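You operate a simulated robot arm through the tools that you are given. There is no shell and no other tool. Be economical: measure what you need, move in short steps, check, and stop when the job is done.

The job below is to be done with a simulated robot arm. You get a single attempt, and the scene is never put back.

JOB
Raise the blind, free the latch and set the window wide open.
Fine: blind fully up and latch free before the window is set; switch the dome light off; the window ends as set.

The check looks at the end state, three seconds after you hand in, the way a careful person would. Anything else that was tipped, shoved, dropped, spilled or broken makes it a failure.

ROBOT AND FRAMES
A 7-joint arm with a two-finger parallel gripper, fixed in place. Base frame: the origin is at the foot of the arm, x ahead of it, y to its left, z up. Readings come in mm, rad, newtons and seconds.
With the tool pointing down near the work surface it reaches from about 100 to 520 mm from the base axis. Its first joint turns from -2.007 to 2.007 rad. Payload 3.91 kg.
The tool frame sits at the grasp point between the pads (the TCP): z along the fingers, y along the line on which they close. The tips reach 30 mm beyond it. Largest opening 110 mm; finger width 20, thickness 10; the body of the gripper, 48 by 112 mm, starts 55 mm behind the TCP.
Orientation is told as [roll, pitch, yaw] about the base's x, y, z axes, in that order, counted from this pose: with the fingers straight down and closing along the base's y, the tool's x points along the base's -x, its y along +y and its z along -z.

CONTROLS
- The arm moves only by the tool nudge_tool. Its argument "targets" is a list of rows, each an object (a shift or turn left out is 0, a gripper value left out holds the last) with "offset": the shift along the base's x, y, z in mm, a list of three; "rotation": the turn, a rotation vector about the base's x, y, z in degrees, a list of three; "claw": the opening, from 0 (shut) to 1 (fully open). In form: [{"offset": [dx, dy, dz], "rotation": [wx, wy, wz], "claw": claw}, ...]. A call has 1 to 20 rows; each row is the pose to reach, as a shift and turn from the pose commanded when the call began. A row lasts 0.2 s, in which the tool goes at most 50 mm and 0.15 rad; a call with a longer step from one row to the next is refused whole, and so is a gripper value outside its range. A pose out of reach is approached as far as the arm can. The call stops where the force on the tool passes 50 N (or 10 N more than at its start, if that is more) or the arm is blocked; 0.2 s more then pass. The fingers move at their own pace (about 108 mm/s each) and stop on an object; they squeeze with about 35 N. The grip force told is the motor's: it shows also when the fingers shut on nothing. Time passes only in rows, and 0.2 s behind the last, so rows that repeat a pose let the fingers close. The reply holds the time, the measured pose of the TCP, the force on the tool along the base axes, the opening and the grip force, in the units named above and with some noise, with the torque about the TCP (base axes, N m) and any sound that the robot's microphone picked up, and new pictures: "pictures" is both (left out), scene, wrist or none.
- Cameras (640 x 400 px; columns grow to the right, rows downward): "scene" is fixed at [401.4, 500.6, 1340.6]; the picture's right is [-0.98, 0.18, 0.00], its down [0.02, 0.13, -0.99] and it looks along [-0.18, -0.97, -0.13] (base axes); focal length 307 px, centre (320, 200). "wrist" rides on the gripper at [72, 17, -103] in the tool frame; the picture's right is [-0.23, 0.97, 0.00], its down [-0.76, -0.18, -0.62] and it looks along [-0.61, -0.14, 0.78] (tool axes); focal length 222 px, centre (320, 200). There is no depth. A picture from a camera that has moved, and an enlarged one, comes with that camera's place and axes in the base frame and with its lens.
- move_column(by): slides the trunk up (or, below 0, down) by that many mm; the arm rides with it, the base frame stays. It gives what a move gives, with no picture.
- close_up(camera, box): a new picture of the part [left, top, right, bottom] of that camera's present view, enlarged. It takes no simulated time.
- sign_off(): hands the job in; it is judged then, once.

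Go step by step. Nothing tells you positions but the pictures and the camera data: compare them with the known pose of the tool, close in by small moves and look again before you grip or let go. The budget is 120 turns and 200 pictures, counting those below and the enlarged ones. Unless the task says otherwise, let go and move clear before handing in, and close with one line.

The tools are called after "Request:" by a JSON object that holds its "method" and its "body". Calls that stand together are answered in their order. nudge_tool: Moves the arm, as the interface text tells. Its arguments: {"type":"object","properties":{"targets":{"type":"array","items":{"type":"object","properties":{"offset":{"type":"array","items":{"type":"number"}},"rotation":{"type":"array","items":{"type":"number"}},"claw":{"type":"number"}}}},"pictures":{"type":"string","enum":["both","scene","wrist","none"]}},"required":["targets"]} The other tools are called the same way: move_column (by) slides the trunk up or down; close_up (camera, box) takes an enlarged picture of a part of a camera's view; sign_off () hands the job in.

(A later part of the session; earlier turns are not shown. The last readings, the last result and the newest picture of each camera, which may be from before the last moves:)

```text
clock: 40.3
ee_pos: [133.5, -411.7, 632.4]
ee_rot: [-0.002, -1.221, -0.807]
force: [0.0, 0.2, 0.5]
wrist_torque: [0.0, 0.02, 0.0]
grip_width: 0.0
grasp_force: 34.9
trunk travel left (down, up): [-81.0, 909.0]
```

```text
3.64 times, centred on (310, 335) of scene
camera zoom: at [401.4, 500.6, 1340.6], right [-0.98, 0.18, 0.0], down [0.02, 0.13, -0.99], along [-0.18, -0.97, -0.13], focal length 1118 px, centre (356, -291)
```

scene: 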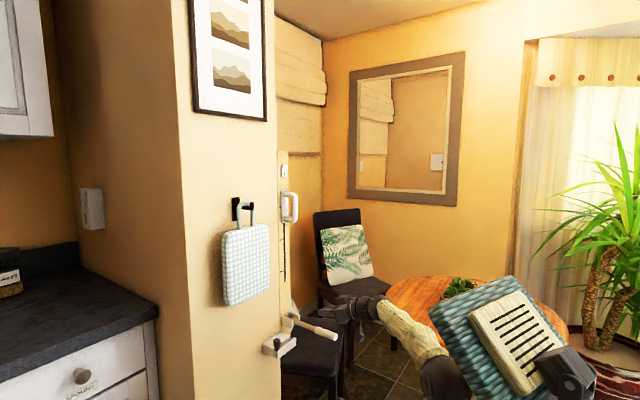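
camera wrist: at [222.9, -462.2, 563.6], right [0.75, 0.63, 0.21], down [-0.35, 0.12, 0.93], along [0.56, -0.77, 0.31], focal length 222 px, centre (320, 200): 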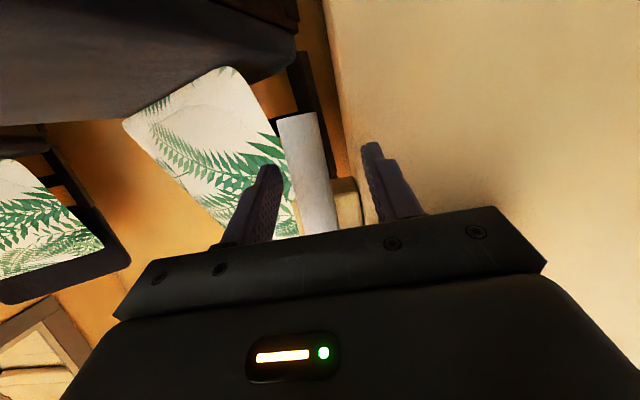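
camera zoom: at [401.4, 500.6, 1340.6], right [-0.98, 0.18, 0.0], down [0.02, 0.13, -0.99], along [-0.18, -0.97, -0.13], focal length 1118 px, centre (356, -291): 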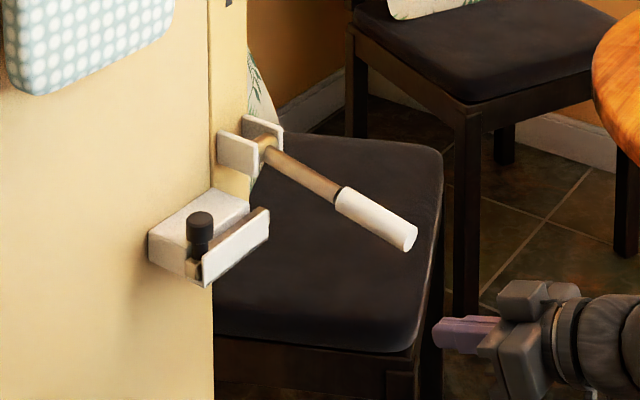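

It holds by friction, so my tip pushed it down. I'll go in underneath properly and push up until the stop.

Request:
{"method": "nudge_tool", "body": {"targets": [{"offset": [20, -20, 0]}, {"offset": [40, -40, 0]}, {"offset": [62, -62, 0]}, {"offset": [62, -62, 20]}, {"offset": [62, -62, 35]}, {"offset": [62, -62, 50]}, {"offset": [62, -62, 62]}, {"offset": [62, -62, 74]}, {"offset": [62, -62, 86]}, {"offset": [62, -62, 98]}, {"offset": [62, -62, 110]}], "pictures": "none"}}

Request:
{"method": "close_up", "body": {"camera": "scene", "box": [245, 280, 375, 390]}}

```text
clock: 41.6
ee_pos: [195.7, -474.2, 665.5]
ee_rot: [0.006, -1.191, -0.818]
force: [-2.9, 3.2, -13.0]
wrist_torque: [-0.6, -0.51, 0.01]
grip_width: 0.1
grasp_force: 34.9
trunk travel left (down, up): [-81.0, 909.0]
stopped in row 6: the force on the tool passed its limit at 66 N (the readings are from after the stop); the commanded pose is now the measured one
```

```text
3.64 times, centred on (310, 335) of scene
camera zoom: at [401.4, 500.6, 1340.6], right [-0.98, 0.18, 0.0], down [0.02, 0.13, -0.99], along [-0.18, -0.97, -0.13], focal length 1118 px, centre (356, -291)
```

zoom: 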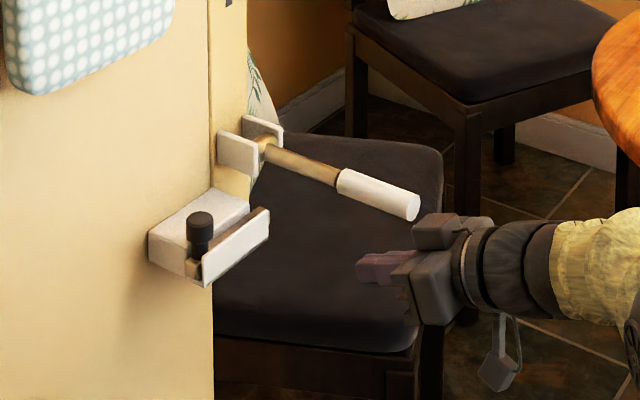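

The lever stopped at exactly the same raised position as before, at its end stop. I'll withdraw downward and outward, then raise the trunk to the slider and switch.

Request:
{"method": "nudge_tool", "body": {"targets": [{"offset": [0, 0, -20]}, {"offset": [-3, 3, -40]}, {"offset": [-35, 35, -45]}, {"offset": [-68, 68, -45]}, {"offset": [-88, 88, -45]}], "pictures": "none"}}

Request:
{"method": "close_up", "body": {"camera": "scene", "box": [245, 280, 375, 390]}}

Request:
{"method": "move_column", "body": {"by": 400}}

Request:
{"method": "close_up", "body": {"camera": "wrist", "box": [0, 0, 640, 400]}}

```text
clock: 42.9
ee_pos: [109.9, -385.2, 620.1]
ee_rot: [0.001, -1.192, -0.808]
force: [-0.4, 0.2, -0.6]
wrist_torque: [0.01, 0.02, 0.0]
grip_width: 0.3
grasp_force: 34.9
trunk travel left (down, up): [-81.0, 909.0]
```

```text
3.64 times, centred on (310, 335) of scene
camera zoom: at [401.4, 500.6, 1340.6], right [-0.98, 0.18, 0.0], down [0.02, 0.13, -0.99], along [-0.18, -0.97, -0.13], focal length 1118 px, centre (356, -291)
```

zoom: 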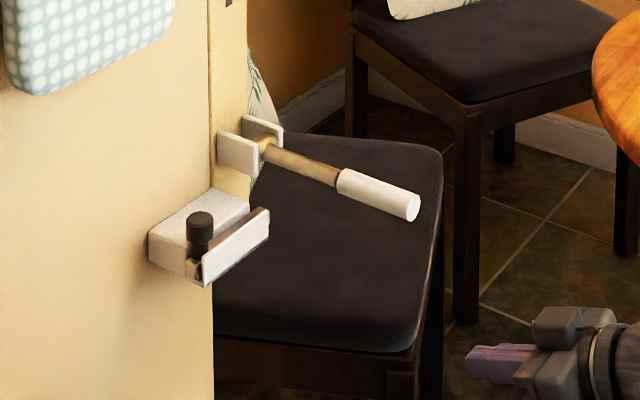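

```text
clock: 46.7
ee_pos: [106.4, -385.2, 1021.9]
ee_rot: [0.006, -1.199, -0.814]
force: [-0.7, 0.5, 0.3]
wrist_torque: [0.0, 0.0, 0.01]
grip_width: 0.1
grasp_force: 35.4
trunk travel left (down, up): [-481.0, 509.0]
```

```text
1.00 times, centred on (320, 200) of wrist (not enlarged: the box is as wide or as high as the picture)
camera zoom: at [34.3, -285.1, 992.7], right [0.76, 0.61, 0.21], down [-0.34, 0.1, 0.94], along [0.55, -0.79, 0.28], focal length 222 px, centre (320, 200)
```

zoom: 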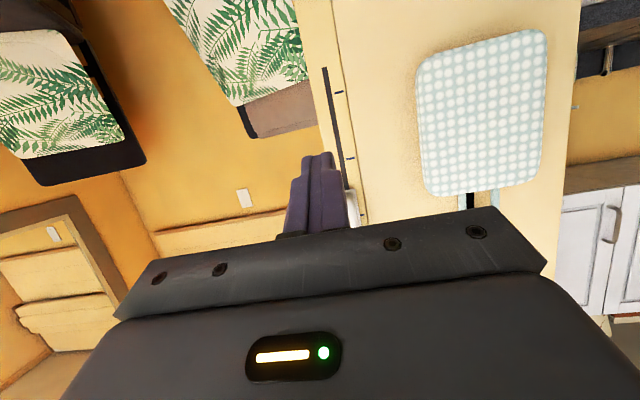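

Request:
{"method": "move_column", "body": {"by": 210}}

Request:
{"method": "close_up", "body": {"camera": "wrist", "box": [240, 20, 440, 200]}}

Request:
{"method": "close_up", "body": {"camera": "scene", "box": [260, 140, 320, 180]}}

Request:
{"method": "close_up", "body": {"camera": "scene", "box": [250, 180, 330, 290]}}

```text
clock: 48.9
ee_pos: [105.8, -384.6, 1231.6]
ee_rot: [0.006, -1.198, -0.814]
force: [1.0, -0.1, 0.3]
wrist_torque: [-0.04, 0.02, -0.02]
grip_width: 0.0
grasp_force: 34.9
trunk travel left (down, up): [-691.0, 299.0]
```

```text
2.22 times, centred on (340, 110) of wrist
camera zoom: at [34.4, -285.1, 1202.7], right [0.76, 0.61, 0.21], down [-0.34, 0.1, 0.94], along [0.55, -0.79, 0.28], focal length 494 px, centre (276, 400)
```

zoom: 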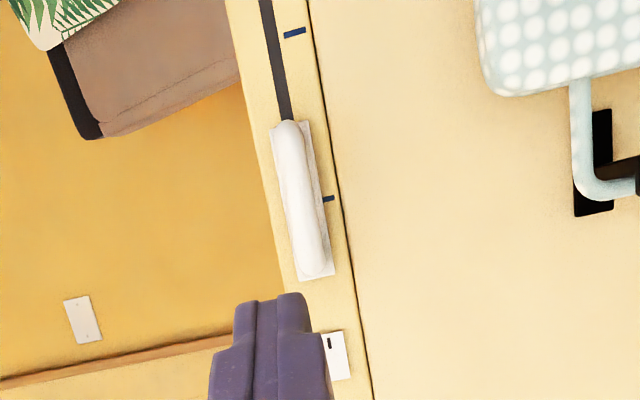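

```text
10.00 times, centred on (290, 160) of scene
camera zoom: at [401.4, 500.6, 1340.6], right [-0.98, 0.18, 0.0], down [0.02, 0.13, -0.99], along [-0.18, -0.97, -0.13], focal length 3073 px, centre (620, 600)
```

zoom: 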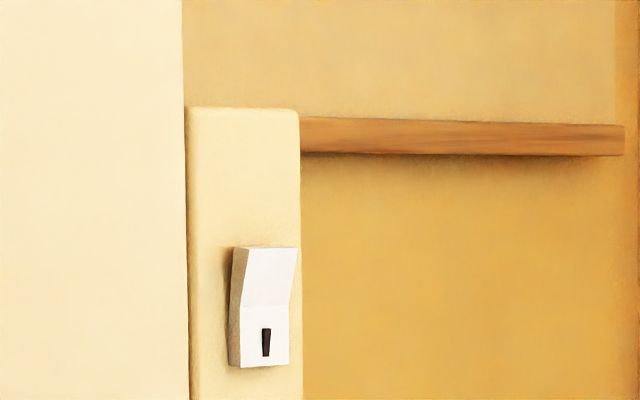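

```text
3.64 times, centred on (290, 235) of scene
camera zoom: at [401.4, 500.6, 1340.6], right [-0.98, 0.18, 0.0], down [0.02, 0.13, -0.99], along [-0.18, -0.97, -0.13], focal length 1118 px, centre (429, 73)
```

zoom: 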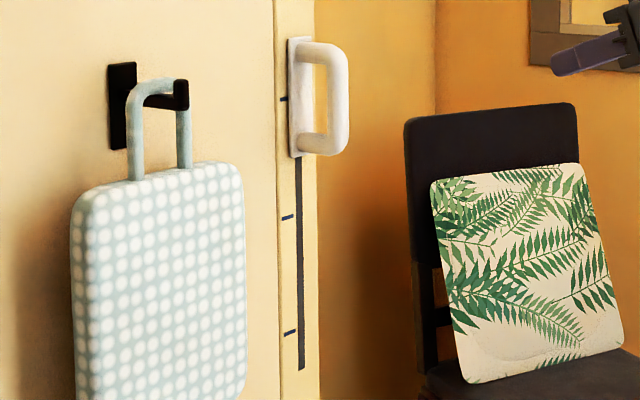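

Rocker: its upper half stands out and the lower half marked "I" is pressed in, so it is on, and pressing the top half switches it off. Position is about z≈1312 at u≈-194. I'll go there and look.

Request:
{"method": "move_column", "body": {"by": 90}}

Request:
{"method": "nudge_tool", "body": {"targets": [{"offset": [34, -30, 0]}, {"offset": [66, -62, 0]}, {"offset": [98, -94, 0]}, {"offset": [130, -126, 0]}, {"offset": [160, -156, 0]}], "pictures": "wrist"}}

Request:
{"method": "close_up", "body": {"camera": "scene", "box": [250, 130, 350, 200]}}

```text
clock: 50.2
ee_pos: [106.2, -386.6, 1321.4]
ee_rot: [0.005, -1.197, -0.815]
force: [-0.5, 0.1, 0.2]
wrist_torque: [0.0, 0.0, 0.01]
grip_width: 0.2
grasp_force: 34.7
trunk travel left (down, up): [-781.0, 209.0]
```

```text
clock: 51.4
ee_pos: [269.8, -541.7, 1322.1]
ee_rot: [0.004, -1.197, -0.816]
force: [-0.2, -0.1, 0.4]
wrist_torque: [0.0, 0.02, 0.01]
grip_width: 0.1
grasp_force: 34.8
trunk travel left (down, up): [-781.0, 209.0]
camera wrist: at [198.6, -442.1, 1292.5], right [0.76, 0.61, 0.21], down [-0.34, 0.09, 0.94], along [0.55, -0.79, 0.28], focal length 222 px, centre (320, 200)
```

wrist: 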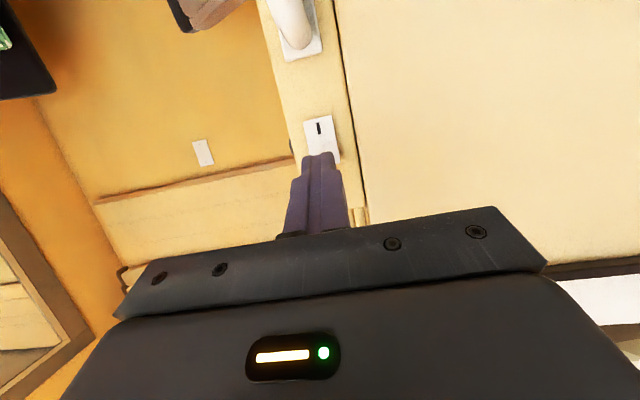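

```text
5.71 times, centred on (300, 165) of scene
camera zoom: at [401.4, 500.6, 1340.6], right [-0.98, 0.18, 0.0], down [0.02, 0.13, -0.99], along [-0.18, -0.97, -0.13], focal length 1756 px, centre (434, 400)
```

zoom: 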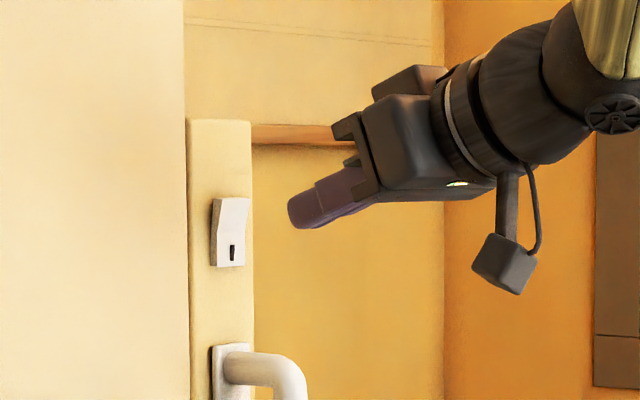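

Request:
{"method": "nudge_tool", "body": {"targets": [{"offset": [12, -16, 0]}, {"offset": [23, -27, 0]}, {"offset": [29, -33, 0]}], "pictures": "none"}}

Request:
{"method": "close_up", "body": {"camera": "scene", "box": [260, 140, 330, 190]}}

Request:
{"method": "close_up", "body": {"camera": "wrist", "box": [240, 60, 400, 200]}}

```text
clock: 52.2
ee_pos: [297.6, -574.4, 1321.8]
ee_rot: [0.006, -1.196, -0.818]
force: [0.8, -0.3, -0.1]
wrist_torque: [0.0, -0.01, 0.03]
grip_width: 0.1
grasp_force: 34.9
trunk travel left (down, up): [-781.0, 209.0]
```

```text
8.00 times, centred on (295, 165) of scene
camera zoom: at [401.4, 500.6, 1340.6], right [-0.98, 0.18, 0.0], down [0.02, 0.13, -0.99], along [-0.18, -0.97, -0.13], focal length 2459 px, centre (520, 480)
```

zoom: 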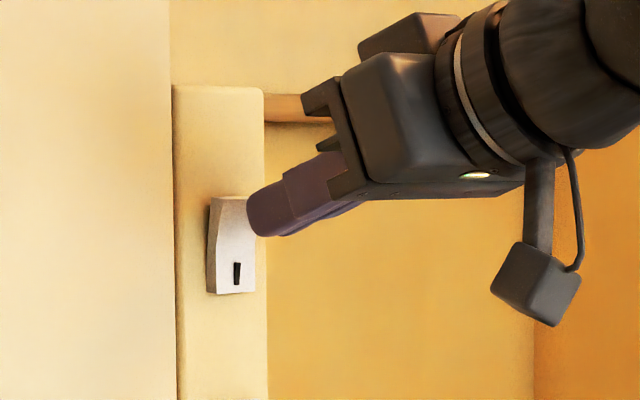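

```text
2.86 times, centred on (320, 130) of wrist
camera zoom: at [225.3, -473.7, 1293.1], right [0.76, 0.61, 0.21], down [-0.34, 0.1, 0.94], along [0.55, -0.79, 0.28], focal length 635 px, centre (320, 400)
```

zoom: 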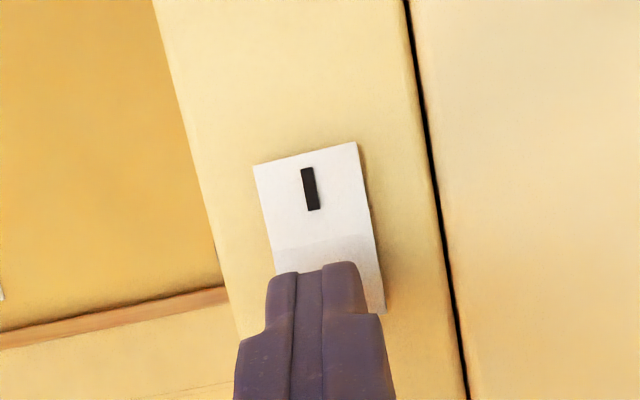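

Aligned over the top half. I'll press in small steps.

Request:
{"method": "nudge_tool", "body": {"targets": [{"offset": [2.1, -2.1, 0]}, {"offset": [4.2, -4.2, 0]}, {"offset": [6.3, -6.3, 0]}, {"offset": [8.4, -8.4, 0]}], "pictures": "none"}}

Request:
{"method": "close_up", "body": {"camera": "scene", "box": [260, 140, 330, 190]}}

```text
clock: 53.2
ee_pos: [302.3, -582.7, 1320.5]
ee_rot: [0.005, -1.197, -0.817]
force: [-3.2, 4.2, -0.5]
wrist_torque: [-0.02, 0.06, 0.05]
grip_width: 0.1
grasp_force: 35.1
trunk travel left (down, up): [-781.0, 209.0]
heard: click
```

```text
8.00 times, centred on (295, 165) of scene
camera zoom: at [401.4, 500.6, 1340.6], right [-0.98, 0.18, 0.0], down [0.02, 0.13, -0.99], along [-0.18, -0.97, -0.13], focal length 2459 px, centre (520, 480)
```

zoom: 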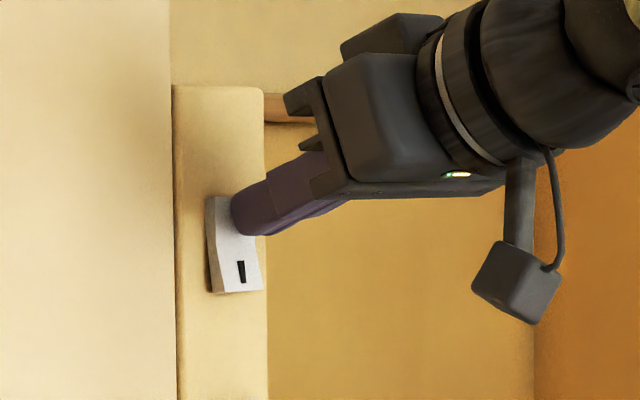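

It clicked and the scene dimmed, so the light is off. I'll withdraw and view the whole scene.

Request:
{"method": "nudge_tool", "body": {"targets": [{"offset": [-15, 15, 0]}, {"offset": [-45, 45, 0]}, {"offset": [-75, 75, 0]}], "pictures": "scene"}}

Request:
{"method": "close_up", "body": {"camera": "scene", "box": [250, 140, 330, 240]}}

```text
clock: 54.0
ee_pos: [225.3, -505.8, 1325.5]
ee_rot: [0.008, -1.198, -0.817]
force: [0.1, 0.4, 0.2]
wrist_torque: [0.02, -0.01, 0.0]
grip_width: 0.0
grasp_force: 35.2
trunk travel left (down, up): [-781.0, 209.0]
```

scene: 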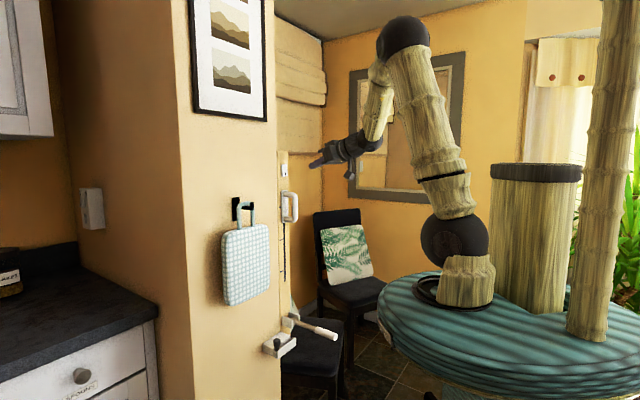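

```text
4.00 times, centred on (290, 190) of scene
camera zoom: at [401.4, 500.6, 1340.6], right [-0.98, 0.18, 0.0], down [0.02, 0.13, -0.99], along [-0.18, -0.97, -0.13], focal length 1229 px, centre (440, 240)
```

zoom: 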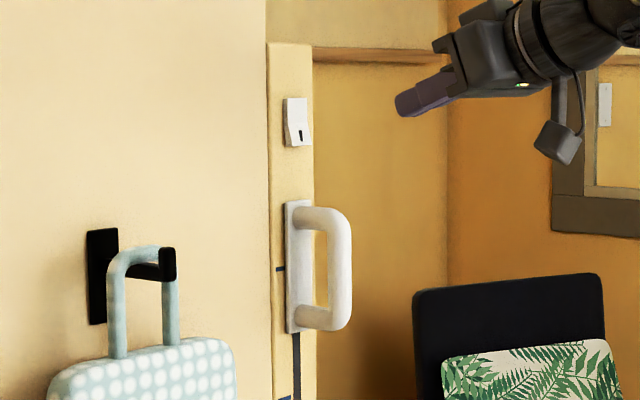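

Light is off. Next is the slider handle, with its bar at about u=-195, n=-608, z≈1172. I'll lower the trunk so the arm can cover the whole stroke, then approach.

Request:
{"method": "move_column", "body": {"by": -281}}

Request:
{"method": "nudge_tool", "body": {"targets": [{"offset": [0, 0, 35], "claw": 0.45}, {"offset": [3, 0, 70]}, {"offset": [6, -2, 105]}, {"offset": [10, -8, 132]}], "pictures": "wrist"}}

Request:
{"method": "close_up", "body": {"camera": "scene", "box": [250, 160, 350, 230]}}

```text
clock: 56.8
ee_pos: [227.9, -508.3, 1043.9]
ee_rot: [0.007, -1.197, -0.815]
force: [0.5, 0.5, -0.6]
wrist_torque: [-0.03, -0.01, -0.01]
grip_width: 0.1
grasp_force: 35.2
trunk travel left (down, up): [-500.0, 490.0]
```

```text
clock: 57.8
ee_pos: [236.5, -515.6, 1175.8]
ee_rot: [0.004, -1.197, -0.815]
force: [0.3, -0.2, 0.2]
wrist_torque: [-0.03, -0.03, 0.01]
grip_width: 49.5
grasp_force: 0.0
trunk travel left (down, up): [-500.0, 490.0]
camera wrist: at [164.9, -416.0, 1146.7], right [0.76, 0.61, 0.21], down [-0.34, 0.1, 0.94], along [0.55, -0.79, 0.28], focal length 222 px, centre (320, 200)
```

wrist: 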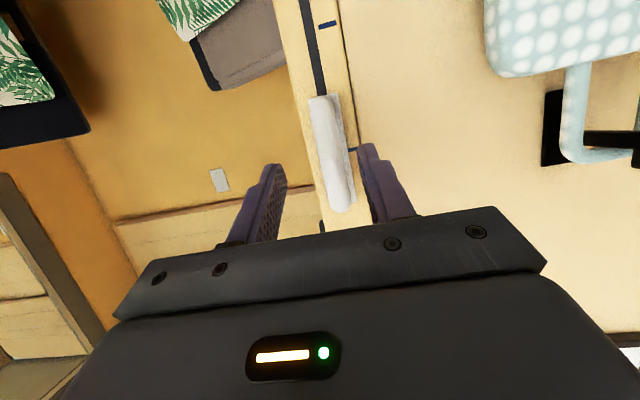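

```text
5.71 times, centred on (300, 195) of scene
camera zoom: at [401.4, 500.6, 1340.6], right [-0.98, 0.18, 0.0], down [0.02, 0.13, -0.99], along [-0.18, -0.97, -0.13], focal length 1756 px, centre (434, 229)
```

zoom: 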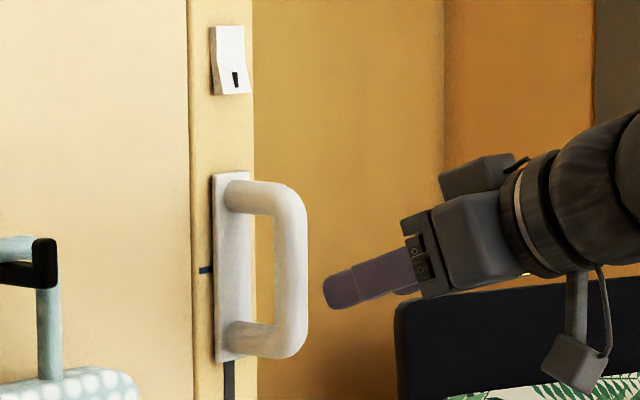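

Request:
{"method": "nudge_tool", "body": {"targets": [{"offset": [3, 3, 5]}, {"offset": [20, -14, 5]}, {"offset": [38, -32, 5]}, {"offset": [55, -49.5, 5]}], "pictures": "wrist"}}

Request:
{"method": "close_up", "body": {"camera": "scene", "box": [250, 160, 350, 230]}}

```text
clock: 58.8
ee_pos: [293.3, -565.7, 1179.8]
ee_rot: [0.006, -1.197, -0.814]
force: [-1.0, -0.3, -0.3]
wrist_torque: [0.02, -0.01, 0.0]
grip_width: 49.4
grasp_force: 0.1
trunk travel left (down, up): [-500.0, 490.0]
camera wrist: at [221.8, -466.3, 1150.6], right [0.76, 0.61, 0.21], down [-0.34, 0.1, 0.94], along [0.55, -0.79, 0.28], focal length 222 px, centre (320, 200)
```

wrist: 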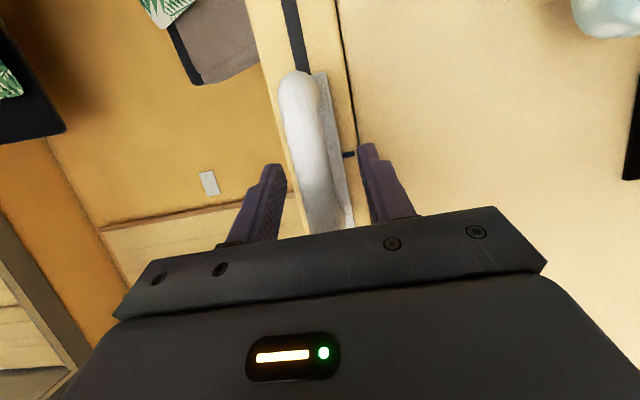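

```text
5.71 times, centred on (300, 195) of scene
camera zoom: at [401.4, 500.6, 1340.6], right [-0.98, 0.18, 0.0], down [0.02, 0.13, -0.99], along [-0.18, -0.97, -0.13], focal length 1756 px, centre (434, 229)
```

zoom: 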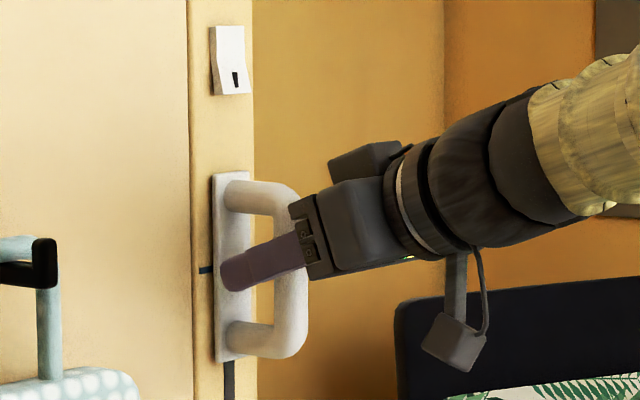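

The handle is between the fingers; closing.

Request:
{"method": "nudge_tool", "body": {"targets": [{"offset": [-1.5, -1.5, 0], "claw": 0.1}, {"offset": [-1.5, -1.5, 0], "claw": 0.05}, {"offset": [-1.5, -1.5, 0], "claw": 0.05}], "pictures": "none"}}

```text
clock: 59.6
ee_pos: [292.5, -567.4, 1179.9]
ee_rot: [0.005, -1.198, -0.815]
force: [-0.6, -0.6, 0.2]
wrist_torque: [-0.07, 0.17, 0.03]
grip_width: 20.6
grasp_force: 45.5
trunk travel left (down, up): [-500.0, 490.0]
```

Gripped at 20.6 mm. First I pull down 60 mm in small steps.

Request:
{"method": "nudge_tool", "body": {"targets": [{"offset": [0, 0, -6]}, {"offset": [0, 0, -14]}, {"offset": [0, 0, -24]}, {"offset": [0, 0, -36]}, {"offset": [0, 0, -48]}, {"offset": [0, 0, -60]}], "pictures": "none"}}

Request:
{"method": "close_up", "body": {"camera": "scene", "box": [250, 160, 370, 290]}}

```text
clock: 61.0
ee_pos: [292.8, -567.3, 1120.6]
ee_rot: [0.006, -1.196, -0.815]
force: [8.7, -9.9, 3.7]
wrist_torque: [0.39, 0.08, -0.04]
grip_width: 20.7
grasp_force: 44.9
trunk travel left (down, up): [-500.0, 490.0]
```

```text
3.08 times, centred on (310, 225) of scene
camera zoom: at [401.4, 500.6, 1340.6], right [-0.98, 0.18, 0.0], down [0.02, 0.13, -0.99], along [-0.18, -0.97, -0.13], focal length 946 px, centre (351, 123)
```

zoom: 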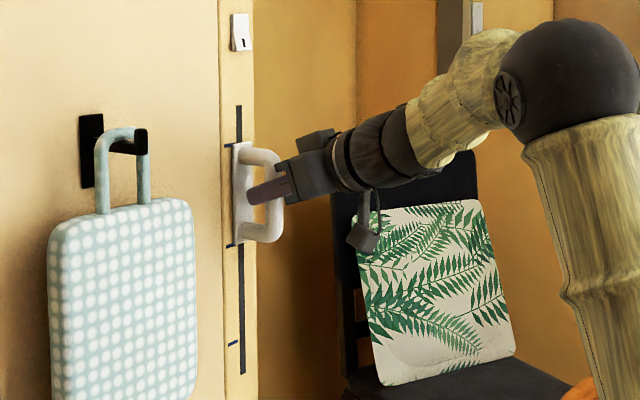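

The slider moves freely and the three ticks are visible. I'll continue down to just short of the bottom tick, then measure.

Request:
{"method": "nudge_tool", "body": {"targets": [{"offset": [0, 0, -12]}, {"offset": [0, 0, -24]}, {"offset": [0, 0, -36]}, {"offset": [0, 0, -48]}, {"offset": [0, 0, -60]}, {"offset": [0, 0, -72]}, {"offset": [0, 0, -84]}, {"offset": [0, 0, -96]}, {"offset": [0, 0, -108]}, {"offset": [0, 0, -120]}, {"offset": [0, 0, -132]}, {"offset": [0, 0, -144]}, {"offset": [0, 0, -156]}, {"offset": [0, 0, -164]}], "pictures": "none"}}

Request:
{"method": "close_up", "body": {"camera": "scene", "box": [260, 190, 340, 290]}}

```text
clock: 64.0
ee_pos: [292.2, -566.8, 955.0]
ee_rot: [0.004, -1.194, -0.815]
force: [17.6, -16.0, 5.2]
wrist_torque: [-0.48, -0.39, 0.1]
grip_width: 20.7
grasp_force: 44.8
trunk travel left (down, up): [-500.0, 490.0]
```

```text
4.00 times, centred on (300, 240) of scene
camera zoom: at [401.4, 500.6, 1340.6], right [-0.98, 0.18, 0.0], down [0.02, 0.13, -0.99], along [-0.18, -0.97, -0.13], focal length 1229 px, centre (400, 40)
```

zoom: 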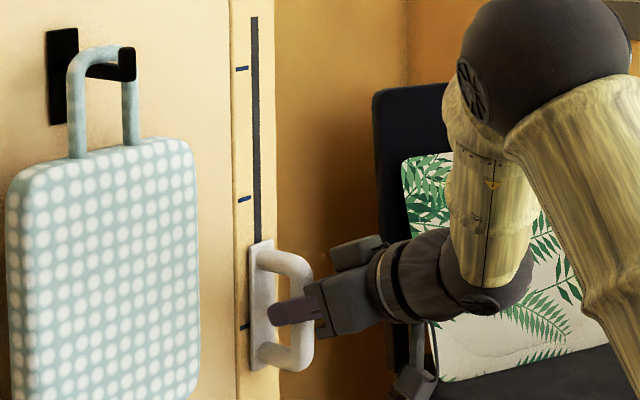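

Request:
{"method": "close_up", "body": {"camera": "scene", "box": [300, 245, 330, 290]}}

Request:
{"method": "close_up", "body": {"camera": "scene", "box": [255, 245, 290, 290]}}

Request:
{"method": "close_up", "body": {"camera": "scene", "box": [255, 185, 290, 220]}}

```text
8.89 times, centred on (315, 268) of scene
camera zoom: at [401.4, 500.6, 1340.6], right [-0.98, 0.18, 0.0], down [0.02, 0.13, -0.99], along [-0.18, -0.97, -0.13], focal length 2732 px, centre (364, -400)
```

zoom: 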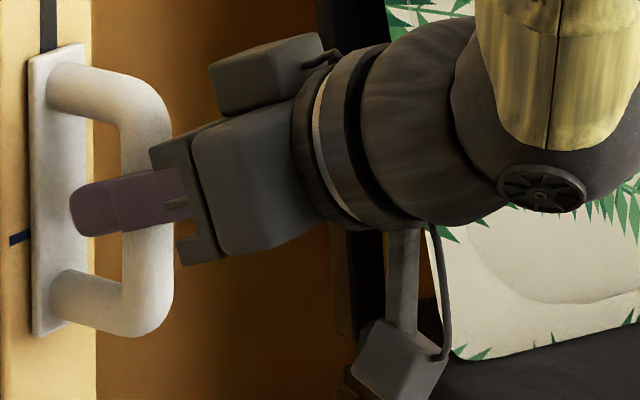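

```text
8.89 times, centred on (272, 268) of scene
camera zoom: at [401.4, 500.6, 1340.6], right [-0.98, 0.18, 0.0], down [0.02, 0.13, -0.99], along [-0.18, -0.97, -0.13], focal length 2732 px, centre (742, -400)
```

zoom: 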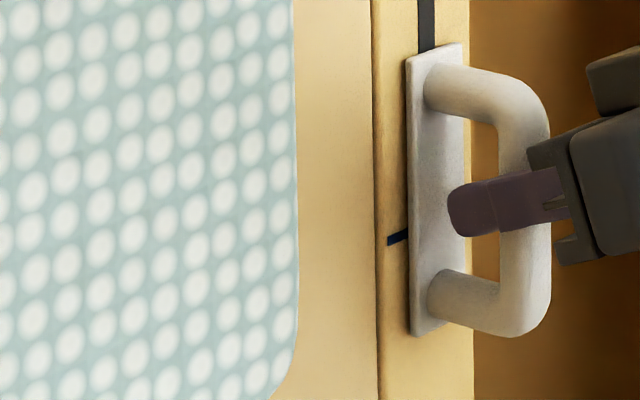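

```text
11.43 times, centred on (272, 202) of scene
camera zoom: at [401.4, 500.6, 1340.6], right [-0.98, 0.18, 0.0], down [0.02, 0.13, -0.99], along [-0.18, -0.97, -0.13], focal length 3512 px, centre (863, 171)
```

zoom: 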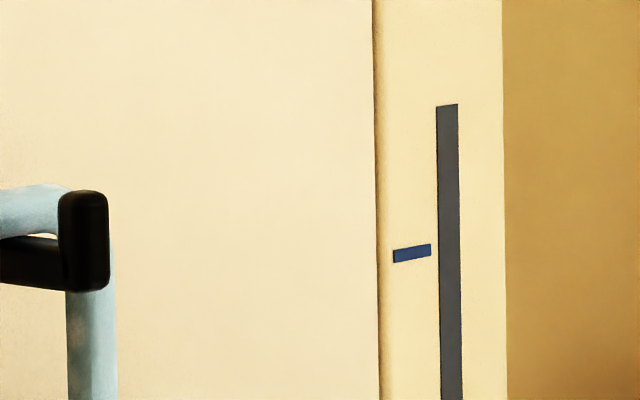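

About 14–15 mm remains to the bottom tick. I'll go down 15 mm in small steps, feeling for a stop.

Request:
{"method": "nudge_tool", "body": {"targets": [{"offset": [0, 0, -4]}, {"offset": [0, 0, -8]}, {"offset": [0, 0, -12]}, {"offset": [0, 0, -15]}, {"offset": [0, 0, -15]}], "pictures": "none"}}

Request:
{"method": "close_up", "body": {"camera": "scene", "box": [255, 245, 290, 290]}}

Request:
{"method": "close_up", "body": {"camera": "wrist", "box": [220, 0, 420, 240]}}

```text
clock: 65.2
ee_pos: [290.6, -567.8, 939.7]
ee_rot: [0.004, -1.195, -0.814]
force: [12.6, -13.1, 4.2]
wrist_torque: [-0.54, -0.24, 0.06]
grip_width: 20.9
grasp_force: 45.1
trunk travel left (down, up): [-500.0, 490.0]
```

```text
8.89 times, centred on (272, 268) of scene
camera zoom: at [401.4, 500.6, 1340.6], right [-0.98, 0.18, 0.0], down [0.02, 0.13, -0.99], along [-0.18, -0.97, -0.13], focal length 2732 px, centre (742, -400)
```

zoom: 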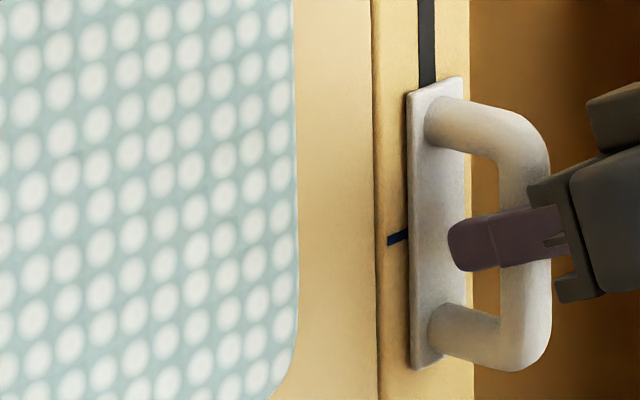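

```text
1.67 times, centred on (320, 120) of wrist
camera zoom: at [219.7, -467.0, 912.0], right [0.76, 0.61, 0.21], down [-0.34, 0.1, 0.94], along [0.55, -0.79, 0.28], focal length 370 px, centre (320, 333)
```

zoom: 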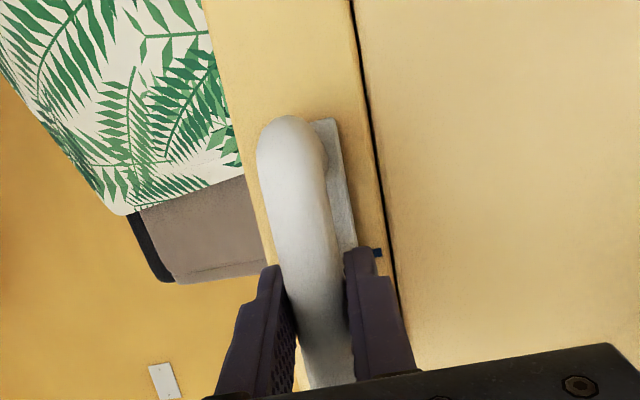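

The handle centre is nearly level with the bottom tick; parallax suggests 1–3 mm more. I'll add 2 mm and check the force for a stop.

Request:
{"method": "nudge_tool", "body": {"targets": [{"offset": [0, 0, -1]}, {"offset": [0, 0, -2]}, {"offset": [0, 0, -2]}], "pictures": "none"}}

Request:
{"method": "close_up", "body": {"camera": "scene", "box": [262, 250, 282, 286]}}

```text
clock: 66.0
ee_pos: [292.0, -568.1, 939.7]
ee_rot: [0.005, -1.198, -0.814]
force: [12.9, -16.0, 15.9]
wrist_torque: [0.54, 0.71, -0.11]
grip_width: 20.8
grasp_force: 45.1
trunk travel left (down, up): [-500.0, 490.0]
```

```text
11.11 times, centred on (272, 268) of scene
camera zoom: at [401.4, 500.6, 1340.6], right [-0.98, 0.18, 0.0], down [0.02, 0.13, -0.99], along [-0.18, -0.97, -0.13], focal length 3415 px, centre (853, -556)
```

zoom: 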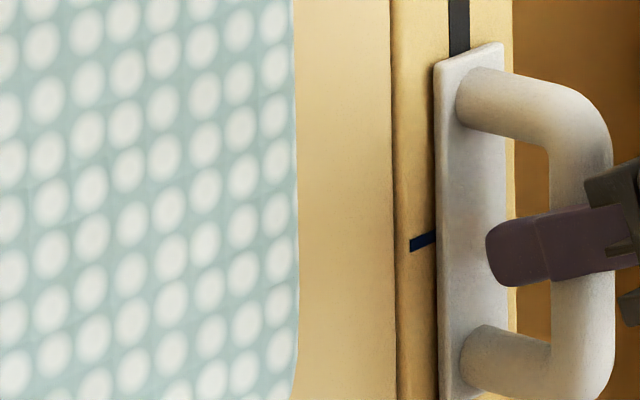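

The position stayed put while the force rose, so the slider is at its end stop on the bottom tick. I'll release and withdraw straight out.

Request:
{"method": "nudge_tool", "body": {"targets": [{"offset": [0, 0, 1]}, {"offset": [0, 0, 1], "claw": 0.4}, {"offset": [0, 0, 1], "claw": 0.45}, {"offset": [-20, 20, 1]}, {"offset": [-45, 45, 5]}, {"offset": [-75, 75, 10]}, {"offset": [-105, 105, 15]}], "pictures": "both"}}

Request:
{"method": "close_up", "body": {"camera": "scene", "box": [220, 130, 380, 380]}}

Request:
{"method": "close_up", "body": {"camera": "scene", "box": [255, 245, 290, 290]}}

```text
clock: 67.6
ee_pos: [184.2, -461.5, 955.9]
ee_rot: [0.004, -1.198, -0.82]
force: [0.1, 0.6, 0.5]
wrist_torque: [0.02, 0.0, -0.01]
grip_width: 49.3
grasp_force: 0.1
trunk travel left (down, up): [-500.0, 490.0]
camera wrist: at [112.6, -361.0, 926.9], right [0.76, 0.61, 0.21], down [-0.34, 0.1, 0.94], along [0.55, -0.79, 0.28], focal length 222 px, centre (320, 200)
```

scene: 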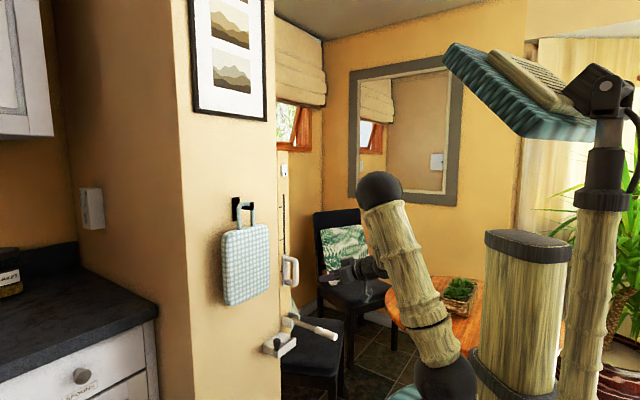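
wrist: 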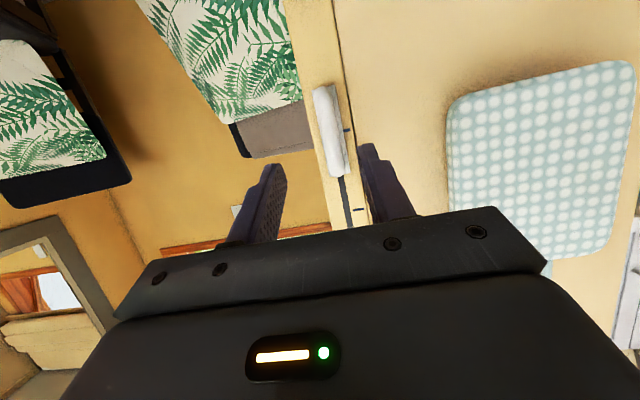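

```text
1.60 times, centred on (300, 255) of scene
camera zoom: at [401.4, 500.6, 1340.6], right [-0.98, 0.18, 0.0], down [0.02, 0.13, -0.99], along [-0.18, -0.97, -0.13], focal length 492 px, centre (352, 112)
```

zoom: 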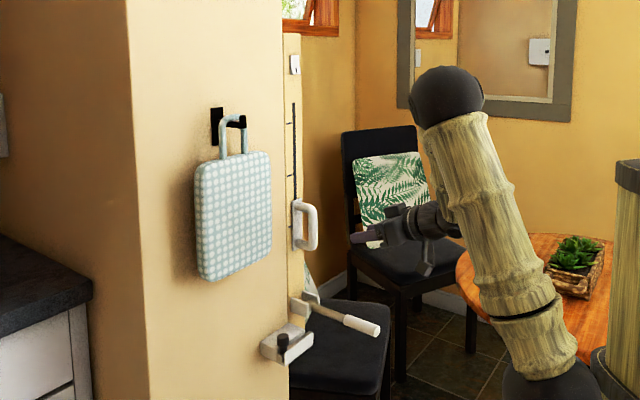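

```text
8.89 times, centred on (272, 268) of scene
camera zoom: at [401.4, 500.6, 1340.6], right [-0.98, 0.18, 0.0], down [0.02, 0.13, -0.99], along [-0.18, -0.97, -0.13], focal length 2732 px, centre (742, -400)
```

zoom: 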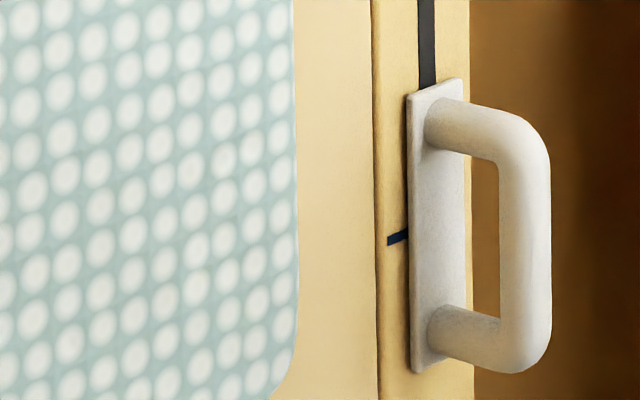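

The blind has risen as the slider came down, so the slider is the blind, which makes the lever the window. I'll inspect the window itself.

Request:
{"method": "close_up", "body": {"camera": "scene", "box": [260, 70, 340, 170]}}

Request:
{"method": "close_up", "body": {"camera": "scene", "box": [345, 60, 445, 190]}}

Request:
{"method": "close_up", "body": {"camera": "scene", "box": [250, 300, 350, 370]}}

```text
4.00 times, centred on (300, 120) of scene
camera zoom: at [401.4, 500.6, 1340.6], right [-0.98, 0.18, 0.0], down [0.02, 0.13, -0.99], along [-0.18, -0.97, -0.13], focal length 1229 px, centre (400, 520)
```

zoom: 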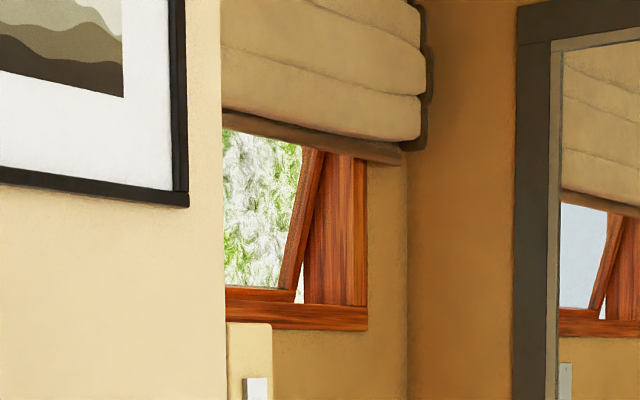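

```text
3.08 times, centred on (395, 125) of scene
camera zoom: at [401.4, 500.6, 1340.6], right [-0.98, 0.18, 0.0], down [0.02, 0.13, -0.99], along [-0.18, -0.97, -0.13], focal length 946 px, centre (89, 431)
```

zoom: 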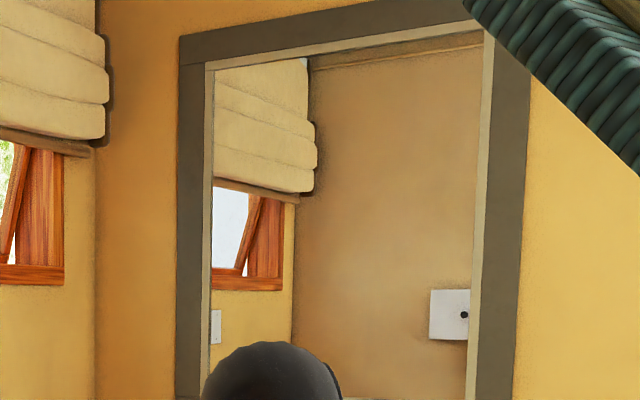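

```text
5.71 times, centred on (300, 335) of scene
camera zoom: at [401.4, 500.6, 1340.6], right [-0.98, 0.18, 0.0], down [0.02, 0.13, -0.99], along [-0.18, -0.97, -0.13], focal length 1756 px, centre (434, -571)
```

zoom: 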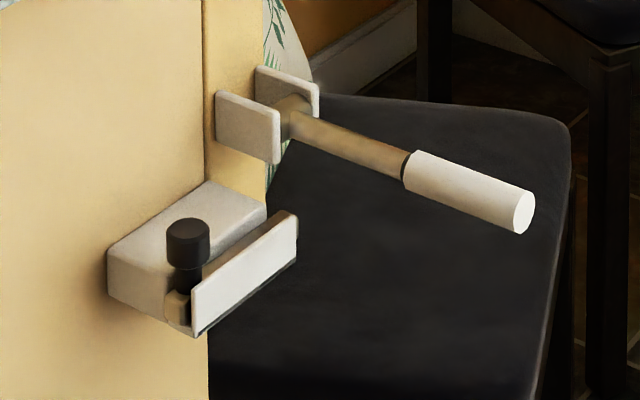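

The window sash is seen tilted open, so the lever set it before the blind was up. To respect the order I'll lower the lever, watch the window close to confirm the link, and raise it again with the blind up and latch free. First I retreat and go to lever height.

Request:
{"method": "nudge_tool", "body": {"targets": [{"offset": [-28, 28, 0]}, {"offset": [-56, 56, 0]}, {"offset": [-84, 84, 0]}], "pictures": "none"}}

Request:
{"method": "move_column", "body": {"by": -380}}

Request:
{"method": "nudge_tool", "body": {"targets": [{"offset": [0, 0, 40]}, {"offset": [0, 0, 80]}, {"offset": [0, 0, 120]}, {"offset": [0, 0, 160]}, {"offset": [0, 0, 200]}], "pictures": "wrist"}}

Request:
{"method": "close_up", "body": {"camera": "scene", "box": [245, 280, 375, 390]}}

```text
clock: 68.4
ee_pos: [102.8, -378.5, 955.7]
ee_rot: [0.005, -1.197, -0.812]
force: [-0.2, -0.7, 0.1]
wrist_torque: [0.0, 0.0, 0.0]
grip_width: 49.6
grasp_force: 0.1
trunk travel left (down, up): [-500.0, 490.0]
```

```text
clock: 72.1
ee_pos: [101.1, -378.8, 576.1]
ee_rot: [0.005, -1.197, -0.814]
force: [0.1, 0.4, -0.2]
wrist_torque: [0.0, -0.03, 0.03]
grip_width: 49.6
grasp_force: 0.0
trunk travel left (down, up): [-120.0, 870.0]
```

```text
clock: 73.5
ee_pos: [116.8, -387.2, 758.2]
ee_rot: [0.023, -1.136, -0.814]
force: [0.3, -0.2, 0.8]
wrist_torque: [-0.01, 0.01, -0.02]
grip_width: 49.7
grasp_force: 0.0
trunk travel left (down, up): [-120.0, 870.0]
stopped in row 5: the arm was blocked; the commanded pose is now the measured one
camera wrist: at [42.5, -287.7, 736.6], right [0.76, 0.61, 0.22], down [-0.3, 0.04, 0.95], along [0.58, -0.79, 0.22], focal length 222 px, centre (320, 200)
```

wrist: 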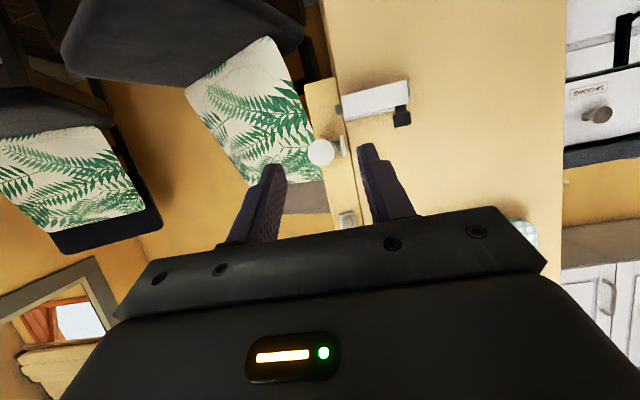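

```text
3.64 times, centred on (310, 335) of scene
camera zoom: at [401.4, 500.6, 1340.6], right [-0.98, 0.18, 0.0], down [0.02, 0.13, -0.99], along [-0.18, -0.97, -0.13], focal length 1118 px, centre (356, -291)
```

zoom: 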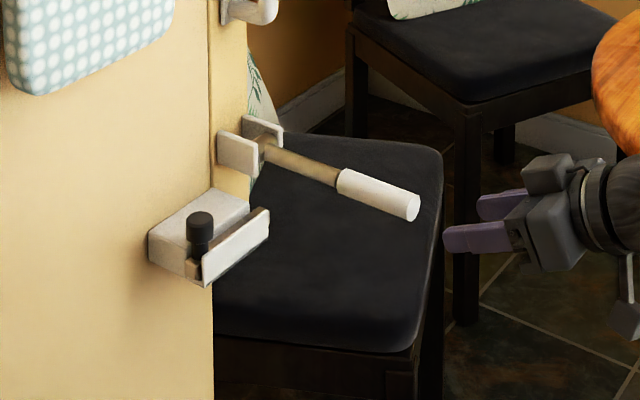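

The arm neared a joint limit; I'll use the trunk for the last bit, then slide the open fingers along the lever.

Request:
{"method": "move_column", "body": {"by": 28}}

Request:
{"method": "nudge_tool", "body": {"targets": [{"offset": [-2, -2, 0]}, {"offset": [17, -20, -11]}, {"offset": [35, -39, -22]}, {"offset": [53, -57, -33]}], "pictures": "wrist"}}

Request:
{"method": "close_up", "body": {"camera": "scene", "box": [245, 280, 375, 390]}}

```text
clock: 74.2
ee_pos: [113.7, -387.6, 786.2]
ee_rot: [0.03, -1.14, -0.824]
force: [-0.2, 0.6, 0.7]
wrist_torque: [0.0, -0.01, 0.02]
grip_width: 49.6
grasp_force: 0.1
trunk travel left (down, up): [-148.0, 842.0]
```

```text
clock: 75.2
ee_pos: [166.3, -444.7, 754.0]
ee_rot: [0.03, -1.141, -0.824]
force: [-0.8, 0.9, 0.7]
wrist_torque: [-0.01, -0.01, 0.02]
grip_width: 49.5
grasp_force: 0.1
trunk travel left (down, up): [-148.0, 842.0]
camera wrist: at [91.8, -344.1, 731.8], right [0.76, 0.61, 0.22], down [-0.31, 0.05, 0.95], along [0.57, -0.79, 0.23], focal length 222 px, centre (320, 200)
```

wrist: 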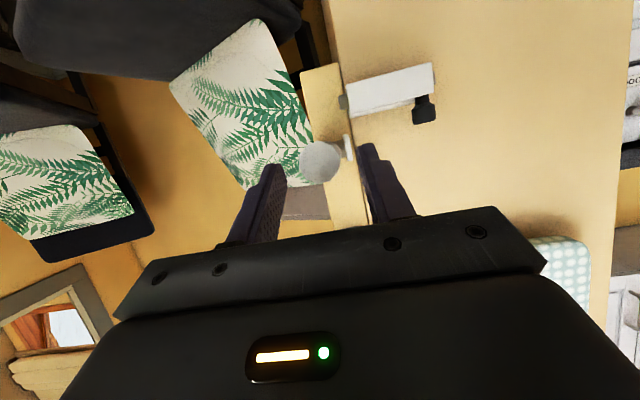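

```text
3.64 times, centred on (310, 335) of scene
camera zoom: at [401.4, 500.6, 1340.6], right [-0.98, 0.18, 0.0], down [0.02, 0.13, -0.99], along [-0.18, -0.97, -0.13], focal length 1118 px, centre (356, -291)
```

zoom: 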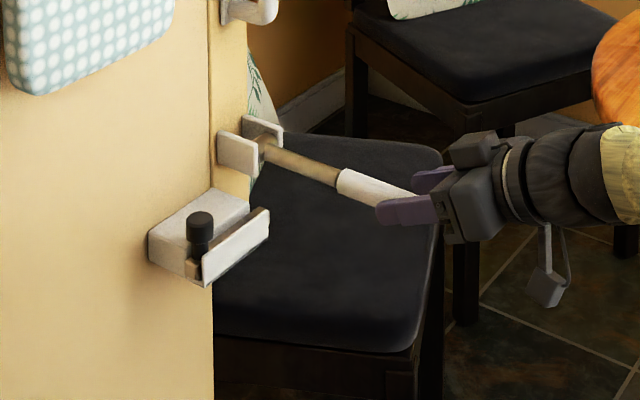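

Request:
{"method": "nudge_tool", "body": {"targets": [{"offset": [10, -8, -5]}, {"offset": [20, -17, -9]}, {"offset": [20, -17, -9], "claw": 0.1}, {"offset": [20, -17, -9], "claw": 0.1}, {"offset": [20, -17, -9], "claw": 0.1}], "pictures": "none"}}

Request:
{"method": "close_up", "body": {"camera": "scene", "box": [245, 280, 375, 390]}}

```text
clock: 76.4
ee_pos: [186.1, -461.0, 744.9]
ee_rot: [0.028, -1.142, -0.822]
force: [-4.9, -13.5, -1.9]
wrist_torque: [-0.06, 0.33, 1.83]
grip_width: 24.8
grasp_force: 44.7
trunk travel left (down, up): [-148.0, 842.0]
```

```text
3.64 times, centred on (310, 335) of scene
camera zoom: at [401.4, 500.6, 1340.6], right [-0.98, 0.18, 0.0], down [0.02, 0.13, -0.99], along [-0.18, -0.97, -0.13], focal length 1118 px, centre (356, -291)
```

zoom: 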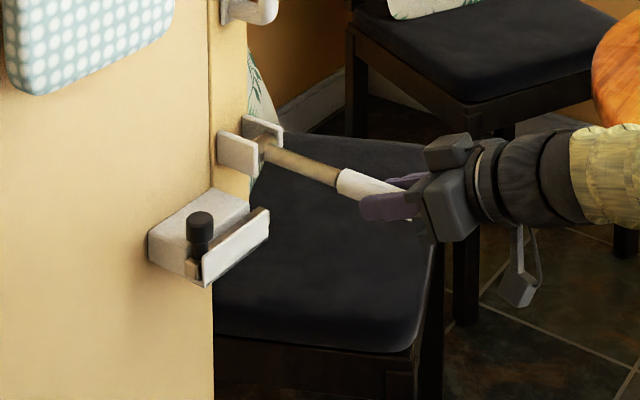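

Gripped. I'll lower the lever along its arc to about 30° and look at the window.

Request:
{"method": "nudge_tool", "body": {"targets": [{"offset": [-0.6, -1.9, -13.3]}, {"offset": [0.6, -3.1, -26.6]}, {"offset": [2.7, -5.2, -39.6]}, {"offset": [5.5, -8, -52.3]}, {"offset": [9.1, -11.6, -64.7]}, {"offset": [13.5, -16, -76.5]}, {"offset": [18.6, -21.1, -87.8]}, {"offset": [24.3, -26.8, -98.3]}, {"offset": [30.7, -33.2, -108.2]}, {"offset": [37.7, -40.2, -117.2]}, {"offset": [45.1, -47.6, -125.3]}, {"offset": [53.1, -55.6, -132.5]}], "pictures": "scene"}}

Request:
{"method": "close_up", "body": {"camera": "scene", "box": [260, 70, 340, 170]}}

```text
clock: 79.0
ee_pos: [240.4, -517.6, 611.5]
ee_rot: [0.029, -1.14, -0.819]
force: [5.6, 6.8, -6.7]
wrist_torque: [-0.45, 0.25, 0.45]
grip_width: 24.9
grasp_force: 44.4
trunk travel left (down, up): [-148.0, 842.0]
```

scene: 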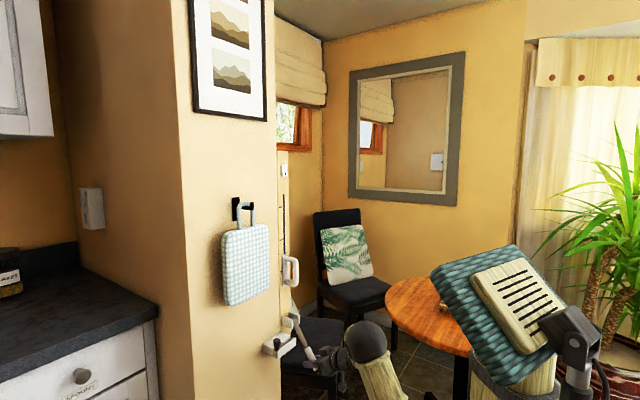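

```text
4.00 times, centred on (300, 120) of scene
camera zoom: at [401.4, 500.6, 1340.6], right [-0.98, 0.18, 0.0], down [0.02, 0.13, -0.99], along [-0.18, -0.97, -0.13], focal length 1229 px, centre (400, 520)
```

zoom: 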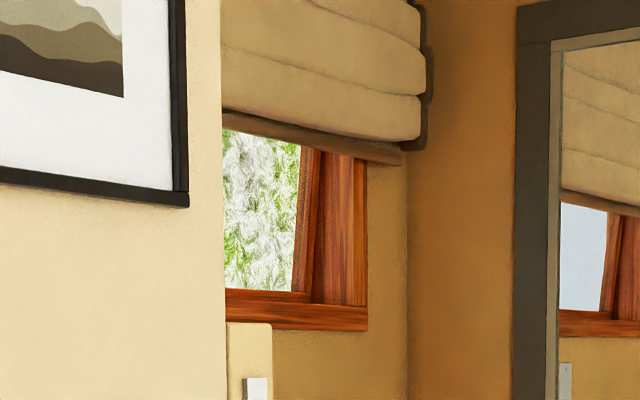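

Confirmed: the lever drives the window, and it swung nearly shut. I'll bring it fully down, then start raising it again now that the blind is up and the latch free.

Request:
{"method": "nudge_tool", "body": {"targets": [{"offset": [8.3, -8.3, -6.2]}, {"offset": [17.1, -17.1, -11.3]}, {"offset": [26.1, -26.1, -15.3]}, {"offset": [35.3, -35.3, -18.2]}, {"offset": [42.8, -42.8, -19.7]}, {"offset": [48, -48, -20]}], "pictures": "none"}}

Request:
{"method": "close_up", "body": {"camera": "scene", "box": [245, 280, 375, 390]}}

Request:
{"method": "close_up", "body": {"camera": "scene", "box": [260, 70, 340, 170]}}

```text
clock: 80.4
ee_pos: [286.9, -563.2, 592.1]
ee_rot: [0.027, -1.143, -0.819]
force: [4.5, 14.7, -10.7]
wrist_torque: [-1.38, -0.09, 0.28]
grip_width: 24.7
grasp_force: 45.0
trunk travel left (down, up): [-148.0, 842.0]
```

```text
3.64 times, centred on (310, 335) of scene
camera zoom: at [401.4, 500.6, 1340.6], right [-0.98, 0.18, 0.0], down [0.02, 0.13, -0.99], along [-0.18, -0.97, -0.13], focal length 1118 px, centre (356, -291)
```

zoom: 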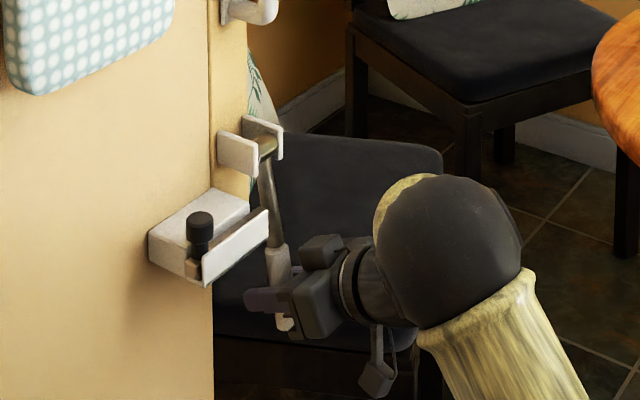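

```text
4.00 times, centred on (300, 120) of scene
camera zoom: at [401.4, 500.6, 1340.6], right [-0.98, 0.18, 0.0], down [0.02, 0.13, -0.99], along [-0.18, -0.97, -0.13], focal length 1229 px, centre (400, 520)
```

zoom: 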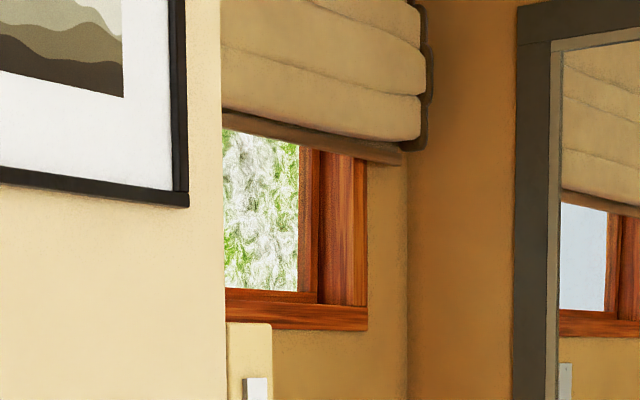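

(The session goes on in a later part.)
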